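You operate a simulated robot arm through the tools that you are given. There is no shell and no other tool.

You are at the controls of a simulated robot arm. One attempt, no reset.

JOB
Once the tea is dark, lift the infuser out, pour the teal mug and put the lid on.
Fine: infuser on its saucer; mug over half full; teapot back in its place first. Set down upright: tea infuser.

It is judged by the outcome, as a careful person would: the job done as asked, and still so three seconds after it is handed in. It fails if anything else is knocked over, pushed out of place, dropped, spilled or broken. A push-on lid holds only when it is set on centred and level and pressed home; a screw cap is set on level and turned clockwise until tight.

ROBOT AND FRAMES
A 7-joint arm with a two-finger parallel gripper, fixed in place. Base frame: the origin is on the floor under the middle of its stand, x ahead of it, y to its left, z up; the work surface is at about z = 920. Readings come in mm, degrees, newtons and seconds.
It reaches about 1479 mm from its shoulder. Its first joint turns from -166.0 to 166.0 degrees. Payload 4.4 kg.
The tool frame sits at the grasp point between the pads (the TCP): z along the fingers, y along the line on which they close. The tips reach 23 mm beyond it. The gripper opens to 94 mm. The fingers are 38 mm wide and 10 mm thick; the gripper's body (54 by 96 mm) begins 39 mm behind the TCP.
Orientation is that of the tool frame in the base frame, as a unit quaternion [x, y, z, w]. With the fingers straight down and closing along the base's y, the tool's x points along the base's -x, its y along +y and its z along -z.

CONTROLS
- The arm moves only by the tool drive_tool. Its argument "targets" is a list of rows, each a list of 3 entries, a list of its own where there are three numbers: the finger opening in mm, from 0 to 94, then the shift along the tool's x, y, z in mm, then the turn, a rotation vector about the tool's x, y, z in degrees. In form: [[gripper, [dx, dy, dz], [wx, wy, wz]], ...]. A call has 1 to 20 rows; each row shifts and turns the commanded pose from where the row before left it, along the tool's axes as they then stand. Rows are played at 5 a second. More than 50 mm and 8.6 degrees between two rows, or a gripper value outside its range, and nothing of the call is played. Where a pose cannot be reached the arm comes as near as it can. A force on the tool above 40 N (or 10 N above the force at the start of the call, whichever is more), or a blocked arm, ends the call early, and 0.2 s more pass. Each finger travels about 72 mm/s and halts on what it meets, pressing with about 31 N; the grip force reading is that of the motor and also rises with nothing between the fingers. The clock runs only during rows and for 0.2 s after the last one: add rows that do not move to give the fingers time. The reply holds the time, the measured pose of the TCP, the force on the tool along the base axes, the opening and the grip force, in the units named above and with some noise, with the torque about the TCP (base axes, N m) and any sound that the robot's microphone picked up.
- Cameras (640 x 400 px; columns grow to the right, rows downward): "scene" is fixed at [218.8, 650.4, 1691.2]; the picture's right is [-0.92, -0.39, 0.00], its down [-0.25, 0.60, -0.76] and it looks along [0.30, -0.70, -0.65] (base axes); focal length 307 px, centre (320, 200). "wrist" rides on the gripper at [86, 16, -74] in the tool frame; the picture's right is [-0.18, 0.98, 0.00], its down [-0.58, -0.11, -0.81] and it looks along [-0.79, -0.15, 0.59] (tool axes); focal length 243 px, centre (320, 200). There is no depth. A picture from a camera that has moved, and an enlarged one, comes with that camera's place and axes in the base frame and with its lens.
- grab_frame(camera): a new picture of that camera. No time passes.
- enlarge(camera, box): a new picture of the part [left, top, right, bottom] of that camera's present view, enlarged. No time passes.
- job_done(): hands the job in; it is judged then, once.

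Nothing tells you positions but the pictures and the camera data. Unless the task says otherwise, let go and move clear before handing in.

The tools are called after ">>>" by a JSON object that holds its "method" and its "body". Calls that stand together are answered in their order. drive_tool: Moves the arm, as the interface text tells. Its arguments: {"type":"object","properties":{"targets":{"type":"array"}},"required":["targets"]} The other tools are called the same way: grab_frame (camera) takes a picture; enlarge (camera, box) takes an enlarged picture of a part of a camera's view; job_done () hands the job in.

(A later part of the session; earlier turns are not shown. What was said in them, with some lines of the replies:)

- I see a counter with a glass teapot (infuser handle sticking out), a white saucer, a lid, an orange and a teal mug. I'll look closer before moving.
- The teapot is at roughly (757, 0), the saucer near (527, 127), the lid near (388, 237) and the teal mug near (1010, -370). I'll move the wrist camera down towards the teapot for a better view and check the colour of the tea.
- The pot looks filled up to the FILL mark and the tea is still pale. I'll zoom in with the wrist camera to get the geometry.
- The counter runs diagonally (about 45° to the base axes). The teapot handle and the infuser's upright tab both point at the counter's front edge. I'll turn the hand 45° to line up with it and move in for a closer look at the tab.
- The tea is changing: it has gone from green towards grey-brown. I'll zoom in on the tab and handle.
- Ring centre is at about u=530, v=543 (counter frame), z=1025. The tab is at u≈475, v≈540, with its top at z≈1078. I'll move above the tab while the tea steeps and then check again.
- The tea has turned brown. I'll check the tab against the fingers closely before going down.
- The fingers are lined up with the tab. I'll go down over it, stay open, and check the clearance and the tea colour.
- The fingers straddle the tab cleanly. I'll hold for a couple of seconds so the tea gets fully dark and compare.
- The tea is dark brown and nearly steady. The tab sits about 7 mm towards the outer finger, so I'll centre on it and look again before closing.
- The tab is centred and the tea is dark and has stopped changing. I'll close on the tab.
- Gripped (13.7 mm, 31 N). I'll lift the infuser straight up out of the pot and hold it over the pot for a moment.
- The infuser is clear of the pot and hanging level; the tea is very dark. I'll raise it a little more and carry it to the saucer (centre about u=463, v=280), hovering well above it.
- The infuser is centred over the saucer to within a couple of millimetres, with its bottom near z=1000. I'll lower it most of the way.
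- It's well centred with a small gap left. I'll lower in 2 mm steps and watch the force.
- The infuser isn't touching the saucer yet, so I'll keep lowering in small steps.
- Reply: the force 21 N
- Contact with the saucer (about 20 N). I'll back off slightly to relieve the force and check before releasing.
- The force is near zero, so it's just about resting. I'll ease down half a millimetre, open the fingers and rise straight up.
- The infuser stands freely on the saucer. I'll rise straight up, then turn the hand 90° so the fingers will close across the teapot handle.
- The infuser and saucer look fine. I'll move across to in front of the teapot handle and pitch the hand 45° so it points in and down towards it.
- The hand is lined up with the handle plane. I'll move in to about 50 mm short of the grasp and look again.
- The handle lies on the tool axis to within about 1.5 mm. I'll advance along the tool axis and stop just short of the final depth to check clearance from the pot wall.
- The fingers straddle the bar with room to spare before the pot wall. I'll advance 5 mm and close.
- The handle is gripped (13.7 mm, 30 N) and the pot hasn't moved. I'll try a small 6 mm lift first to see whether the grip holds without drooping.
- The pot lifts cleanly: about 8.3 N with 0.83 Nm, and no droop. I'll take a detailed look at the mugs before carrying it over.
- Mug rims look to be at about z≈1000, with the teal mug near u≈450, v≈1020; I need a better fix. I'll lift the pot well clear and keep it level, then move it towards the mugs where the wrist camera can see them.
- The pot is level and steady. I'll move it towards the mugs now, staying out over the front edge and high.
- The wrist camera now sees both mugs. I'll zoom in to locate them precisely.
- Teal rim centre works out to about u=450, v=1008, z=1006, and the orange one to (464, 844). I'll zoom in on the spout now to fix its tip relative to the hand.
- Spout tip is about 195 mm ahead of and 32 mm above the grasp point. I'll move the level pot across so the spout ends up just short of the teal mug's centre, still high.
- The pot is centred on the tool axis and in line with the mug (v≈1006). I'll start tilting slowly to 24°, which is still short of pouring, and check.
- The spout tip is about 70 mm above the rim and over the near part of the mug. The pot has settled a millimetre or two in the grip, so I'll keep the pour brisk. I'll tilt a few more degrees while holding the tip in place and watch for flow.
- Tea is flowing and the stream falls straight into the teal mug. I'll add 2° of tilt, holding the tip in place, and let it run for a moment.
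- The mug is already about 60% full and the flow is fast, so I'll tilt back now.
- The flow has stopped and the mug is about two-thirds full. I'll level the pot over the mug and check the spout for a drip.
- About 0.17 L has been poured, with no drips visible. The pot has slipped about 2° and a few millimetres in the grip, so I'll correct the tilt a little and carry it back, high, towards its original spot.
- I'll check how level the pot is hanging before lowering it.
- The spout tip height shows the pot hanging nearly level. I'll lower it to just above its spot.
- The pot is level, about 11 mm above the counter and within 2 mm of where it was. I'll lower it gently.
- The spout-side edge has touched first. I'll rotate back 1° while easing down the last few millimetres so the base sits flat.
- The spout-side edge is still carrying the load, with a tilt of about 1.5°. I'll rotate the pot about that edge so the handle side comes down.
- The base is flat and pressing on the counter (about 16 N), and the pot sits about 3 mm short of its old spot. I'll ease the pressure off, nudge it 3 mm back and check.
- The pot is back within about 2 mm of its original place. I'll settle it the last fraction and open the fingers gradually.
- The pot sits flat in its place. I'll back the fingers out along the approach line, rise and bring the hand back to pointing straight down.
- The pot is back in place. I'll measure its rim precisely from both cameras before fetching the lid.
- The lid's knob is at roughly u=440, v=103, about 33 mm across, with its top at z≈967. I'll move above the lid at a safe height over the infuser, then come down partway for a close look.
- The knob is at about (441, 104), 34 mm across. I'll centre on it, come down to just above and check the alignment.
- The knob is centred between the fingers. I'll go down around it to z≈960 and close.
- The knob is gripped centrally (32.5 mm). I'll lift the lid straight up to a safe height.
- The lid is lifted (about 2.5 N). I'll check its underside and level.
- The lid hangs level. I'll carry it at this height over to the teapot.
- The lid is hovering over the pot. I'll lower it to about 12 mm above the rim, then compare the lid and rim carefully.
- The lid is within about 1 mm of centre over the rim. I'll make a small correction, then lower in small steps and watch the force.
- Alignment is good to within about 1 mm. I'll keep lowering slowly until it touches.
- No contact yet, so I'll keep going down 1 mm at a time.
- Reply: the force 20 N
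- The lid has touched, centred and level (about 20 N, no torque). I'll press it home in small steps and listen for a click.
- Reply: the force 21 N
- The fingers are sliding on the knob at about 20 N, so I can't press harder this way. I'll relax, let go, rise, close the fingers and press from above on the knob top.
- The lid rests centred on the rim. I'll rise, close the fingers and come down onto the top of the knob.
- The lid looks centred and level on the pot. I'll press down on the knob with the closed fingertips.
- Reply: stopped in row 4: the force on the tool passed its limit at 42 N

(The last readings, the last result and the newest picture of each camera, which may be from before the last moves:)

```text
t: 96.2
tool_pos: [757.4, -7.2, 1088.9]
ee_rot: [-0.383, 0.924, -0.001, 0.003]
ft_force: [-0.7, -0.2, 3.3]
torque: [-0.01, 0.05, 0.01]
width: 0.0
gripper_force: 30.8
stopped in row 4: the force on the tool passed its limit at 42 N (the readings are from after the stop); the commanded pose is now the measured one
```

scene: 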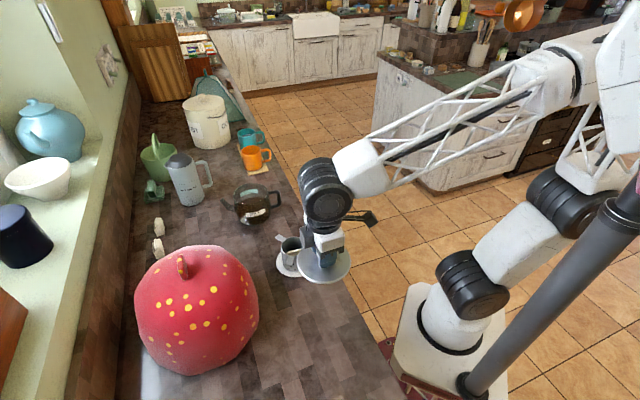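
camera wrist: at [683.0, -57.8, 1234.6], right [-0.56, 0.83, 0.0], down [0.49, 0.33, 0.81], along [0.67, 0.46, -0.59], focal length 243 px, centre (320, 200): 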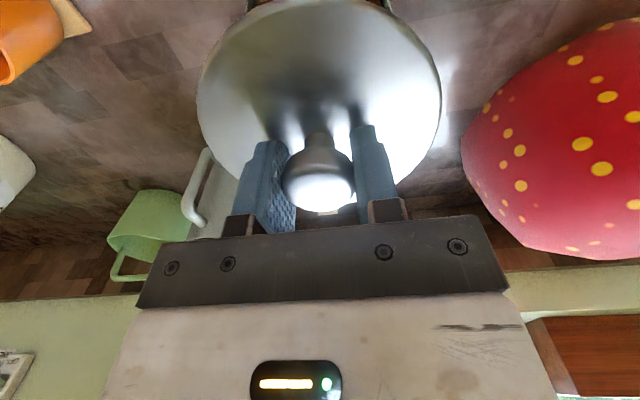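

It pressed with about 42 N before stopping. I'll check how the lid sits now.

>>> {"method": "enlarge", "body": {"camera": "scene", "box": [222, 155, 292, 215]}}

>>> {"method": "enlarge", "body": {"camera": "scene", "box": [234, 172, 280, 208]}}

>>> {"method": "enlarge", "body": {"camera": "wrist", "box": [240, 60, 400, 220]}}

```text
6.67 times, centred on (257, 185) of scene
camera zoom: at [218.8, 650.4, 1691.2], right [-0.92, -0.39, 0.0], down [-0.25, 0.6, -0.76], along [0.3, -0.7, -0.65], focal length 2050 px, centre (740, 300)
```

zoom: 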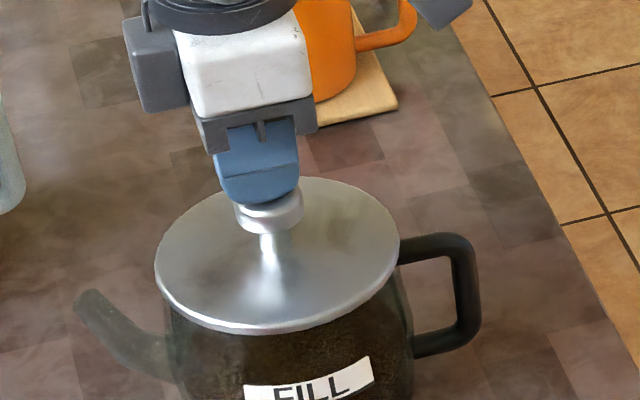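

```text
11.11 times, centred on (257, 190) of scene
camera zoom: at [218.8, 650.4, 1691.2], right [-0.92, -0.39, 0.0], down [-0.25, 0.6, -0.76], along [0.3, -0.7, -0.65], focal length 3416 px, centre (1020, 311)
```

zoom: 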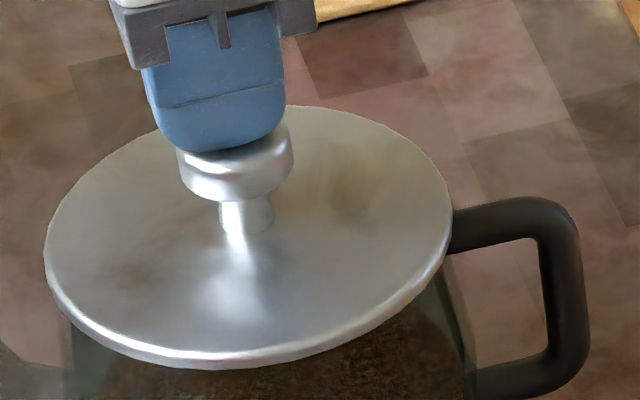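

```text
2.50 times, centred on (320, 140) of wrist
camera zoom: at [685.8, -57.1, 1162.8], right [-0.57, 0.82, 0.0], down [0.48, 0.33, 0.81], along [0.67, 0.46, -0.59], focal length 606 px, centre (320, 350)
```

zoom: 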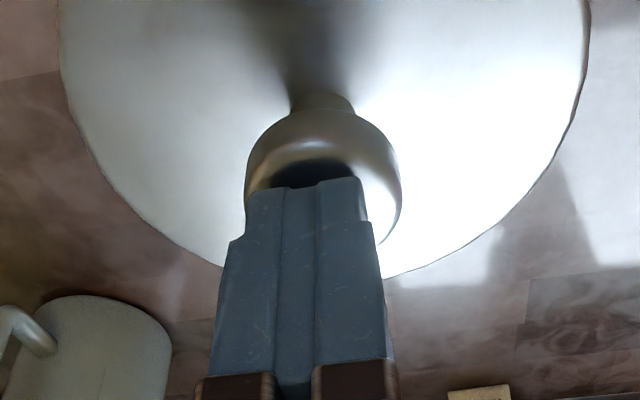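

>>> {"method": "enlarge", "body": {"camera": "scene", "box": [232, 190, 256, 210]}}

>>> {"method": "enlarge", "body": {"camera": "scene", "box": [256, 185, 280, 205]}}

```text
16.00 times, centred on (244, 200) of scene
camera zoom: at [218.8, 650.4, 1691.2], right [-0.92, -0.39, 0.0], down [-0.25, 0.6, -0.76], along [0.3, -0.7, -0.65], focal length 4919 px, centre (1536, 200)
```

zoom: 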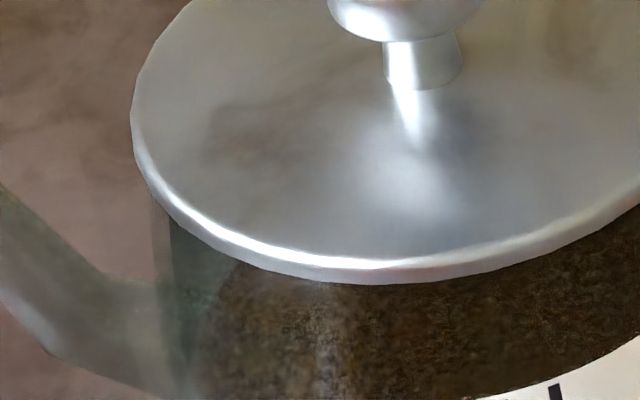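

```text
16.00 times, centred on (268, 195) of scene
camera zoom: at [218.8, 650.4, 1691.2], right [-0.92, -0.39, 0.0], down [-0.25, 0.6, -0.76], along [0.3, -0.7, -0.65], focal length 4919 px, centre (1152, 280)
```

zoom: 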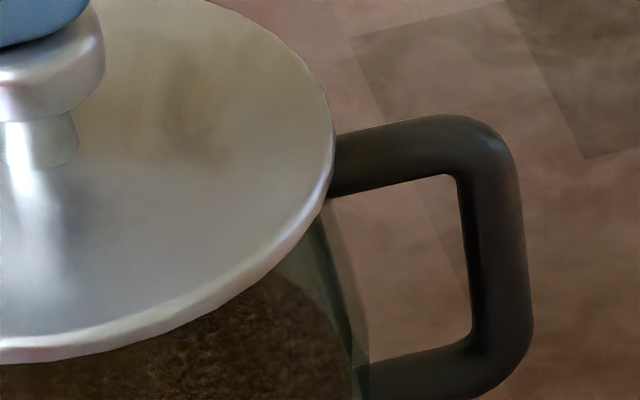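

The lid sits flush and level on the rim, unchanged by the press. I'll centre the fingertips slightly better on the knob and press once more, steadily below the force limit.

>>> {"method": "drive_tool", "body": {"targets": [[0, [0, 0, -3], [0, 0, 0]], [0, [0, 2.5, 0], [0, 0, 0]], [0, [0, 0, 2.5], [0, 0, 0]], [0, [0, 0, 0.7], [0, 0, 0]], [0, [0, 0, 0.6], [0, 0, 0]], [0, [0, 0, 0], [0, 0, 0]]]}}

```text
t: 97.6
tool_pos: [756.2, -4.2, 1089.0]
ee_rot: [-0.383, 0.924, -0.001, 0.001]
ft_force: [-3.5, 1.8, 21.6]
torque: [-0.26, 0.33, -0.08]
width: 0.0
gripper_force: 30.8
```

>>> {"method": "drive_tool", "body": {"targets": [[0, [0, 0, 0.5], [0, 0, 0]], [0, [0, 0, 0.4], [0, 0, 0]], [0, [0, 0, 0], [0, 0, 0]], [0, [0, 0, 0], [0, 0, 0]]]}}

>>> {"method": "enlarge", "body": {"camera": "scene", "box": [222, 155, 292, 215]}}

>>> {"method": "enlarge", "body": {"camera": "wrist", "box": [160, 0, 480, 240]}}

```text
t: 98.2
tool_pos: [758.0, -5.0, 1088.8]
ee_rot: [-0.383, 0.924, -0.002, 0.003]
ft_force: [-0.8, -0.6, 3.1]
torque: [-0.03, 0.05, 0.02]
width: 0.0
gripper_force: 30.7
stopped in row 3: the force on the tool passed its limit at 42 N (the readings are from after the stop); the commanded pose is now the measured one
```

```text
6.67 times, centred on (257, 185) of scene
camera zoom: at [218.8, 650.4, 1691.2], right [-0.92, -0.39, 0.0], down [-0.25, 0.6, -0.76], along [0.3, -0.7, -0.65], focal length 2050 px, centre (740, 300)
```

zoom: 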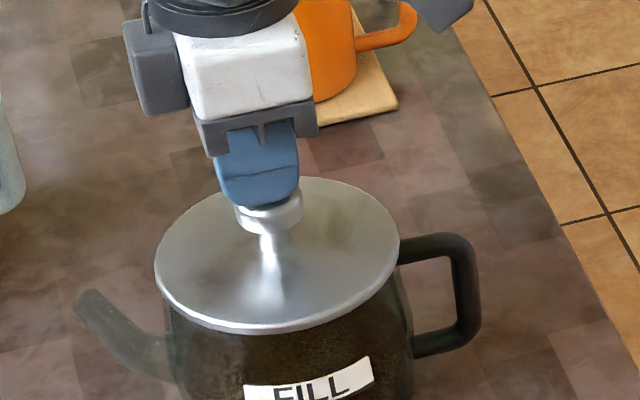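

```text
1.67 times, centred on (320, 120) of wrist
camera zoom: at [684.5, -55.3, 1162.6], right [-0.57, 0.82, 0.0], down [0.48, 0.33, 0.81], along [0.67, 0.46, -0.59], focal length 404 px, centre (320, 333)
```

zoom: 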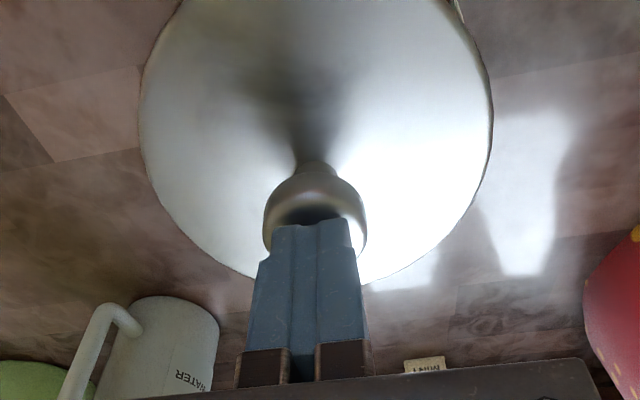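

The lid has been pressed twice to about 42 N and doesn't move any further. I'll rise clear and take a horizontal look at the lid from the front to confirm it's seated level.

>>> {"method": "drive_tool", "body": {"targets": [[0, [0, 0, -10], [0, 0, 0]], [0, [0, 0, -25], [0, 0, 0]], [20, [0, 0, -25], [0, 0, 0]], [40, [25, 0, -5], [0, 0, 0]], [40, [35, 0, 0], [0, 0, 0]], [40, [35, 0, 0], [0, 0, 0]], [40, [35, 0, 0], [0, 0, 0]], [40, [35, 0, 0], [0, 0, 0]], [40, [5, 0, 0], [0, -7.5, 0]], [40, [0, 0, 0], [0, -7.5, 0]], [40, [0, 0, 0], [0, -7.5, 0]], [40, [0, 0, 0], [0, -7.5, 0]], [40, [0, 0, 0], [0, -7.5, 0]], [40, [0, 0, 0], [0, -7.5, 0]], [40, [18, 0, 18], [0, 0, 0]], [40, [18, 0, 18], [0, 0, 0]], [40, [18, 0, 18], [0, 0, 0]], [40, [14, 0, 14], [0, 0, 0]], [40, [0, 0, 0], [0, 0, 0]]]}}

>>> {"method": "grab_frame", "body": {"camera": "wrist"}}

>>> {"method": "grab_frame", "body": {"camera": "scene"}}

```text
t: 102.2
tool_pos: [636.5, -124.4, 1056.4]
ee_rot: [-0.354, 0.852, 0.147, 0.356]
ft_force: [-0.1, 0.1, 0.7]
torque: [0.03, -0.02, 0.01]
width: 39.9
gripper_force: 0.1
```

```text
taken
camera wrist: at [545.8, -193.8, 1046.9], right [-0.6, 0.79, 0.13], down [-0.04, -0.19, 0.98], along [0.8, 0.59, 0.15], focal length 243 px, centre (320, 200)
```

wrist: 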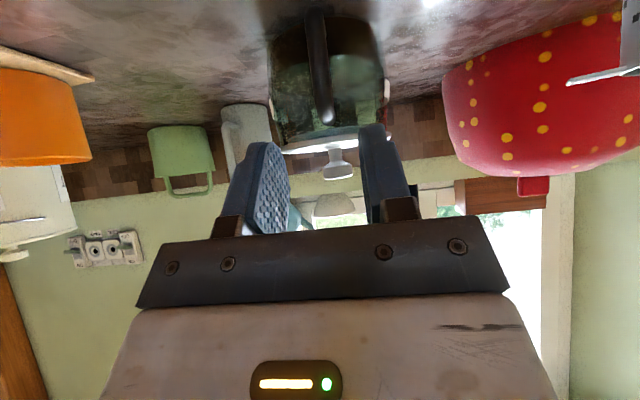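

```text
taken
```

scene: 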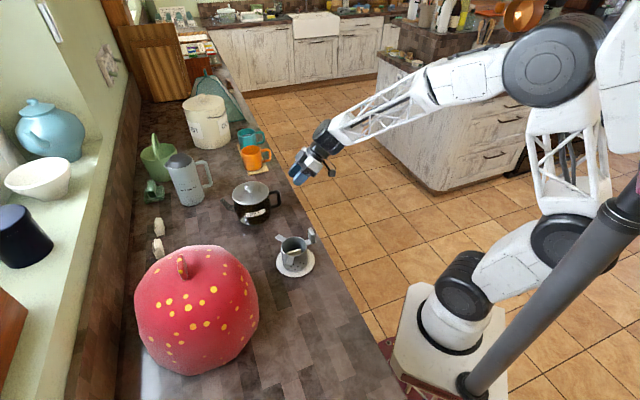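

>>> {"method": "enlarge", "body": {"camera": "wrist", "box": [250, 60, 410, 200]}}

>>> {"method": "enlarge", "body": {"camera": "wrist", "box": [255, 110, 315, 170]}}

>>> {"method": "enlarge", "body": {"camera": "scene", "box": [220, 170, 300, 230]}}

>>> {"method": "enlarge", "body": {"camera": "scene", "box": [230, 115, 280, 160]}}

```text
2.86 times, centred on (330, 130) of wrist
camera zoom: at [545.8, -193.8, 1046.9], right [-0.6, 0.79, 0.13], down [-0.04, -0.19, 0.98], along [0.8, 0.59, 0.15], focal length 693 px, centre (291, 400)
```

zoom: 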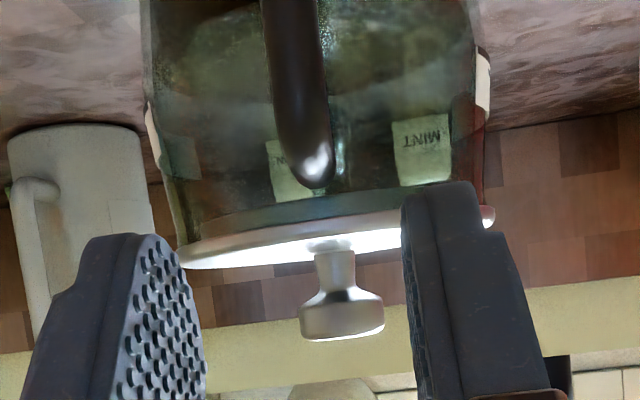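

```text
6.67 times, centred on (285, 140) of wrist
camera zoom: at [545.8, -193.8, 1046.9], right [-0.6, 0.79, 0.13], down [-0.04, -0.19, 0.98], along [0.8, 0.59, 0.15], focal length 1618 px, centre (553, 600)
```

zoom: 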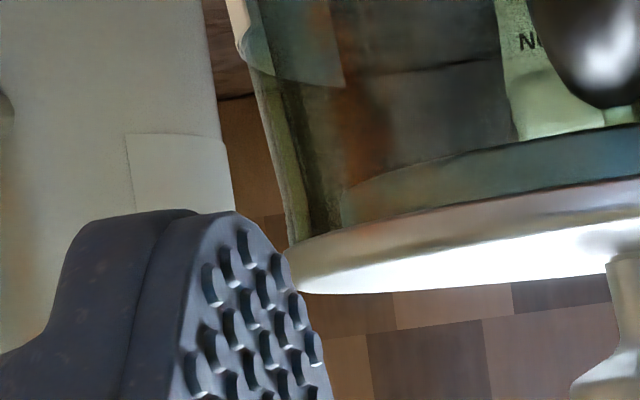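

```text
6.67 times, centred on (260, 200) of scene
camera zoom: at [218.8, 650.4, 1691.2], right [-0.92, -0.39, 0.0], down [-0.25, 0.6, -0.76], along [0.3, -0.7, -0.65], focal length 2050 px, centre (720, 200)
```

zoom: 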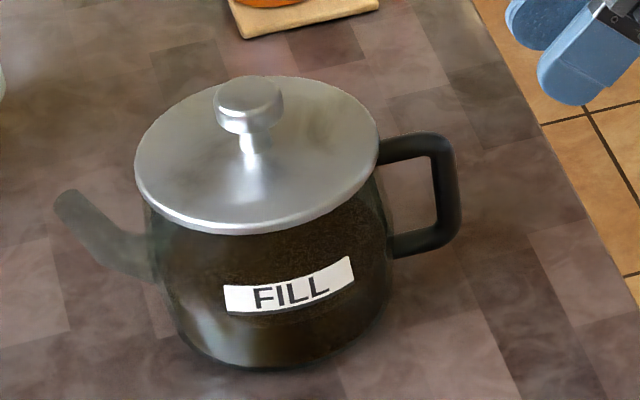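

```text
8.89 times, centred on (255, 138) of scene
camera zoom: at [218.8, 650.4, 1691.2], right [-0.92, -0.39, 0.0], down [-0.25, 0.6, -0.76], along [0.3, -0.7, -0.65], focal length 2733 px, centre (898, 756)
```

zoom: 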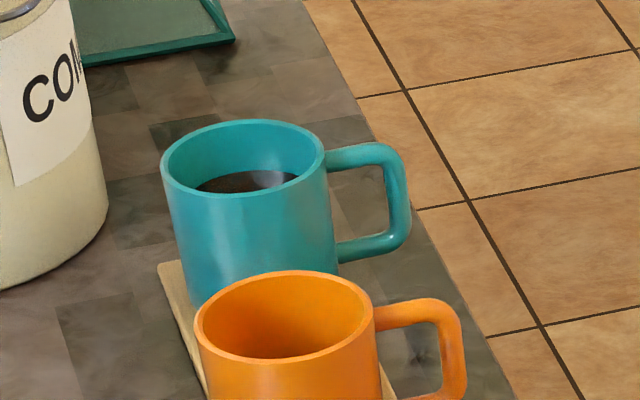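

The side view shows the lid's plug fully inside the pot with the disc flush on the rim and level. The mug is about 65% full, and the infuser is upright on its saucer. I'll back well away and take a last look.

>>> {"method": "drive_tool", "body": {"targets": [[40, [0, 0, -20], [0, 0, 0]], [40, [0, 0, -30], [0, 0, 0]], [40, [-15, 0, -30], [0, 0, 0]], [40, [-20, 0, -20], [0, 0, 0]], [40, [-20, 0, -20], [0, 0, 0]], [40, [0, 0, 0], [0, 0, 0]], [40, [0, 0, 0], [0, 0, 0]], [40, [0, 0, 0], [0, 0, 0]]]}}

>>> {"method": "grab_frame", "body": {"camera": "scene"}}

>>> {"method": "enlarge", "body": {"camera": "scene", "box": [210, 110, 350, 290]}}

>>> {"method": "grab_frame", "body": {"camera": "wrist"}}

```text
t: 104.0
tool_pos: [602.9, -159.1, 1180.3]
ee_rot: [-0.355, 0.852, 0.147, 0.356]
ft_force: [0.7, -0.2, 0.3]
torque: [0.01, -0.01, 0.0]
width: 40.0
gripper_force: 0.0
```

```text
taken
```

scene: 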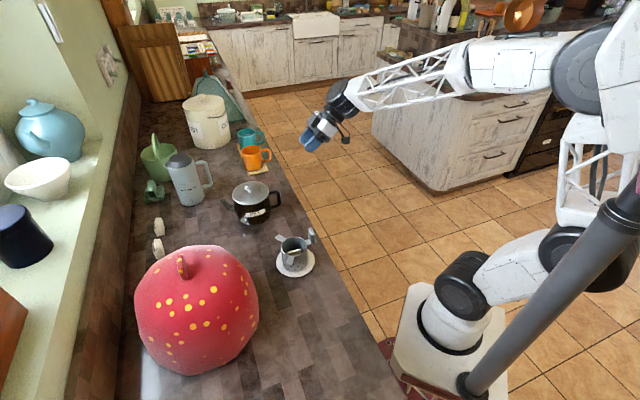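

```text
2.22 times, centred on (280, 200) of scene
camera zoom: at [218.8, 650.4, 1691.2], right [-0.92, -0.39, 0.0], down [-0.25, 0.6, -0.76], along [0.3, -0.7, -0.65], focal length 683 px, centre (409, 200)
```

zoom: 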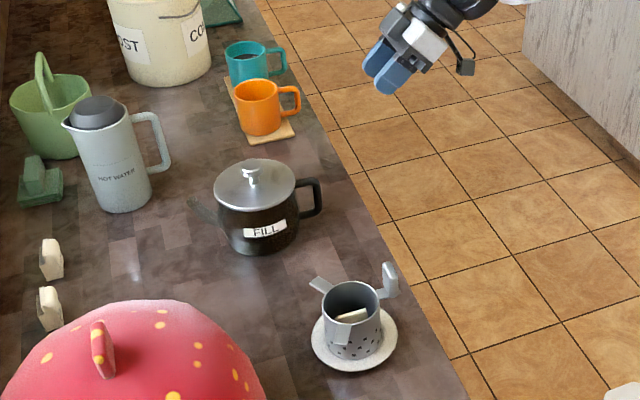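

```text
taken
camera wrist: at [512.1, -227.5, 1170.2], right [-0.6, 0.79, 0.13], down [-0.04, -0.19, 0.98], along [0.8, 0.59, 0.15], focal length 243 px, centre (320, 200)
```

wrist: 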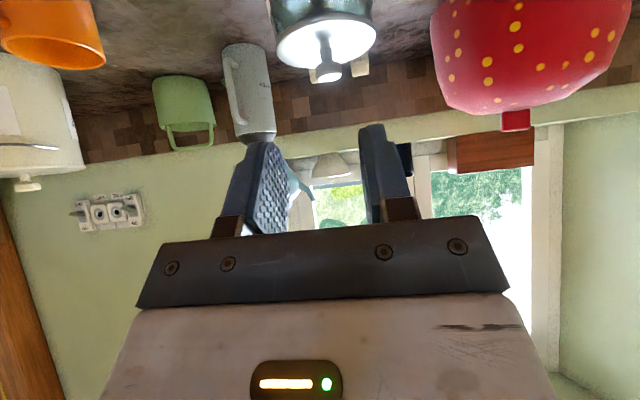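

The teapot is back in its place with the lid seated and level, and the teal mug is about two-thirds full. The infuser stands upright on its saucer, nothing has been spilled or moved, and the arm is clear. I'm handing the job in.

>>> {"method": "job_done", "body": {}}

```text
The job is handed in.
```

I've handed the job in; I haven't seen how it was judged. Here is how I left things:

- **Tea and infuser:** I lifted the infuser out once the tea was dark and had stopped changing colour. It is upright on its saucer.
- **Teal mug:** it looks about 65% full. I stopped there because the flow was fast. The camera showed no spills or drips.
- **Teapot:** it slipped a few millimetres in the grip during the pour, so I levelled it again before setting it down. It is within about 2 mm of where it started.
- **Lid:** I set it on after the teapot was back, then pressed it down twice to about 42 N. It looked flush and level from the side and did not move further, but I heard no click.

The other items looked undisturbed, and the arm is well clear of the counter.
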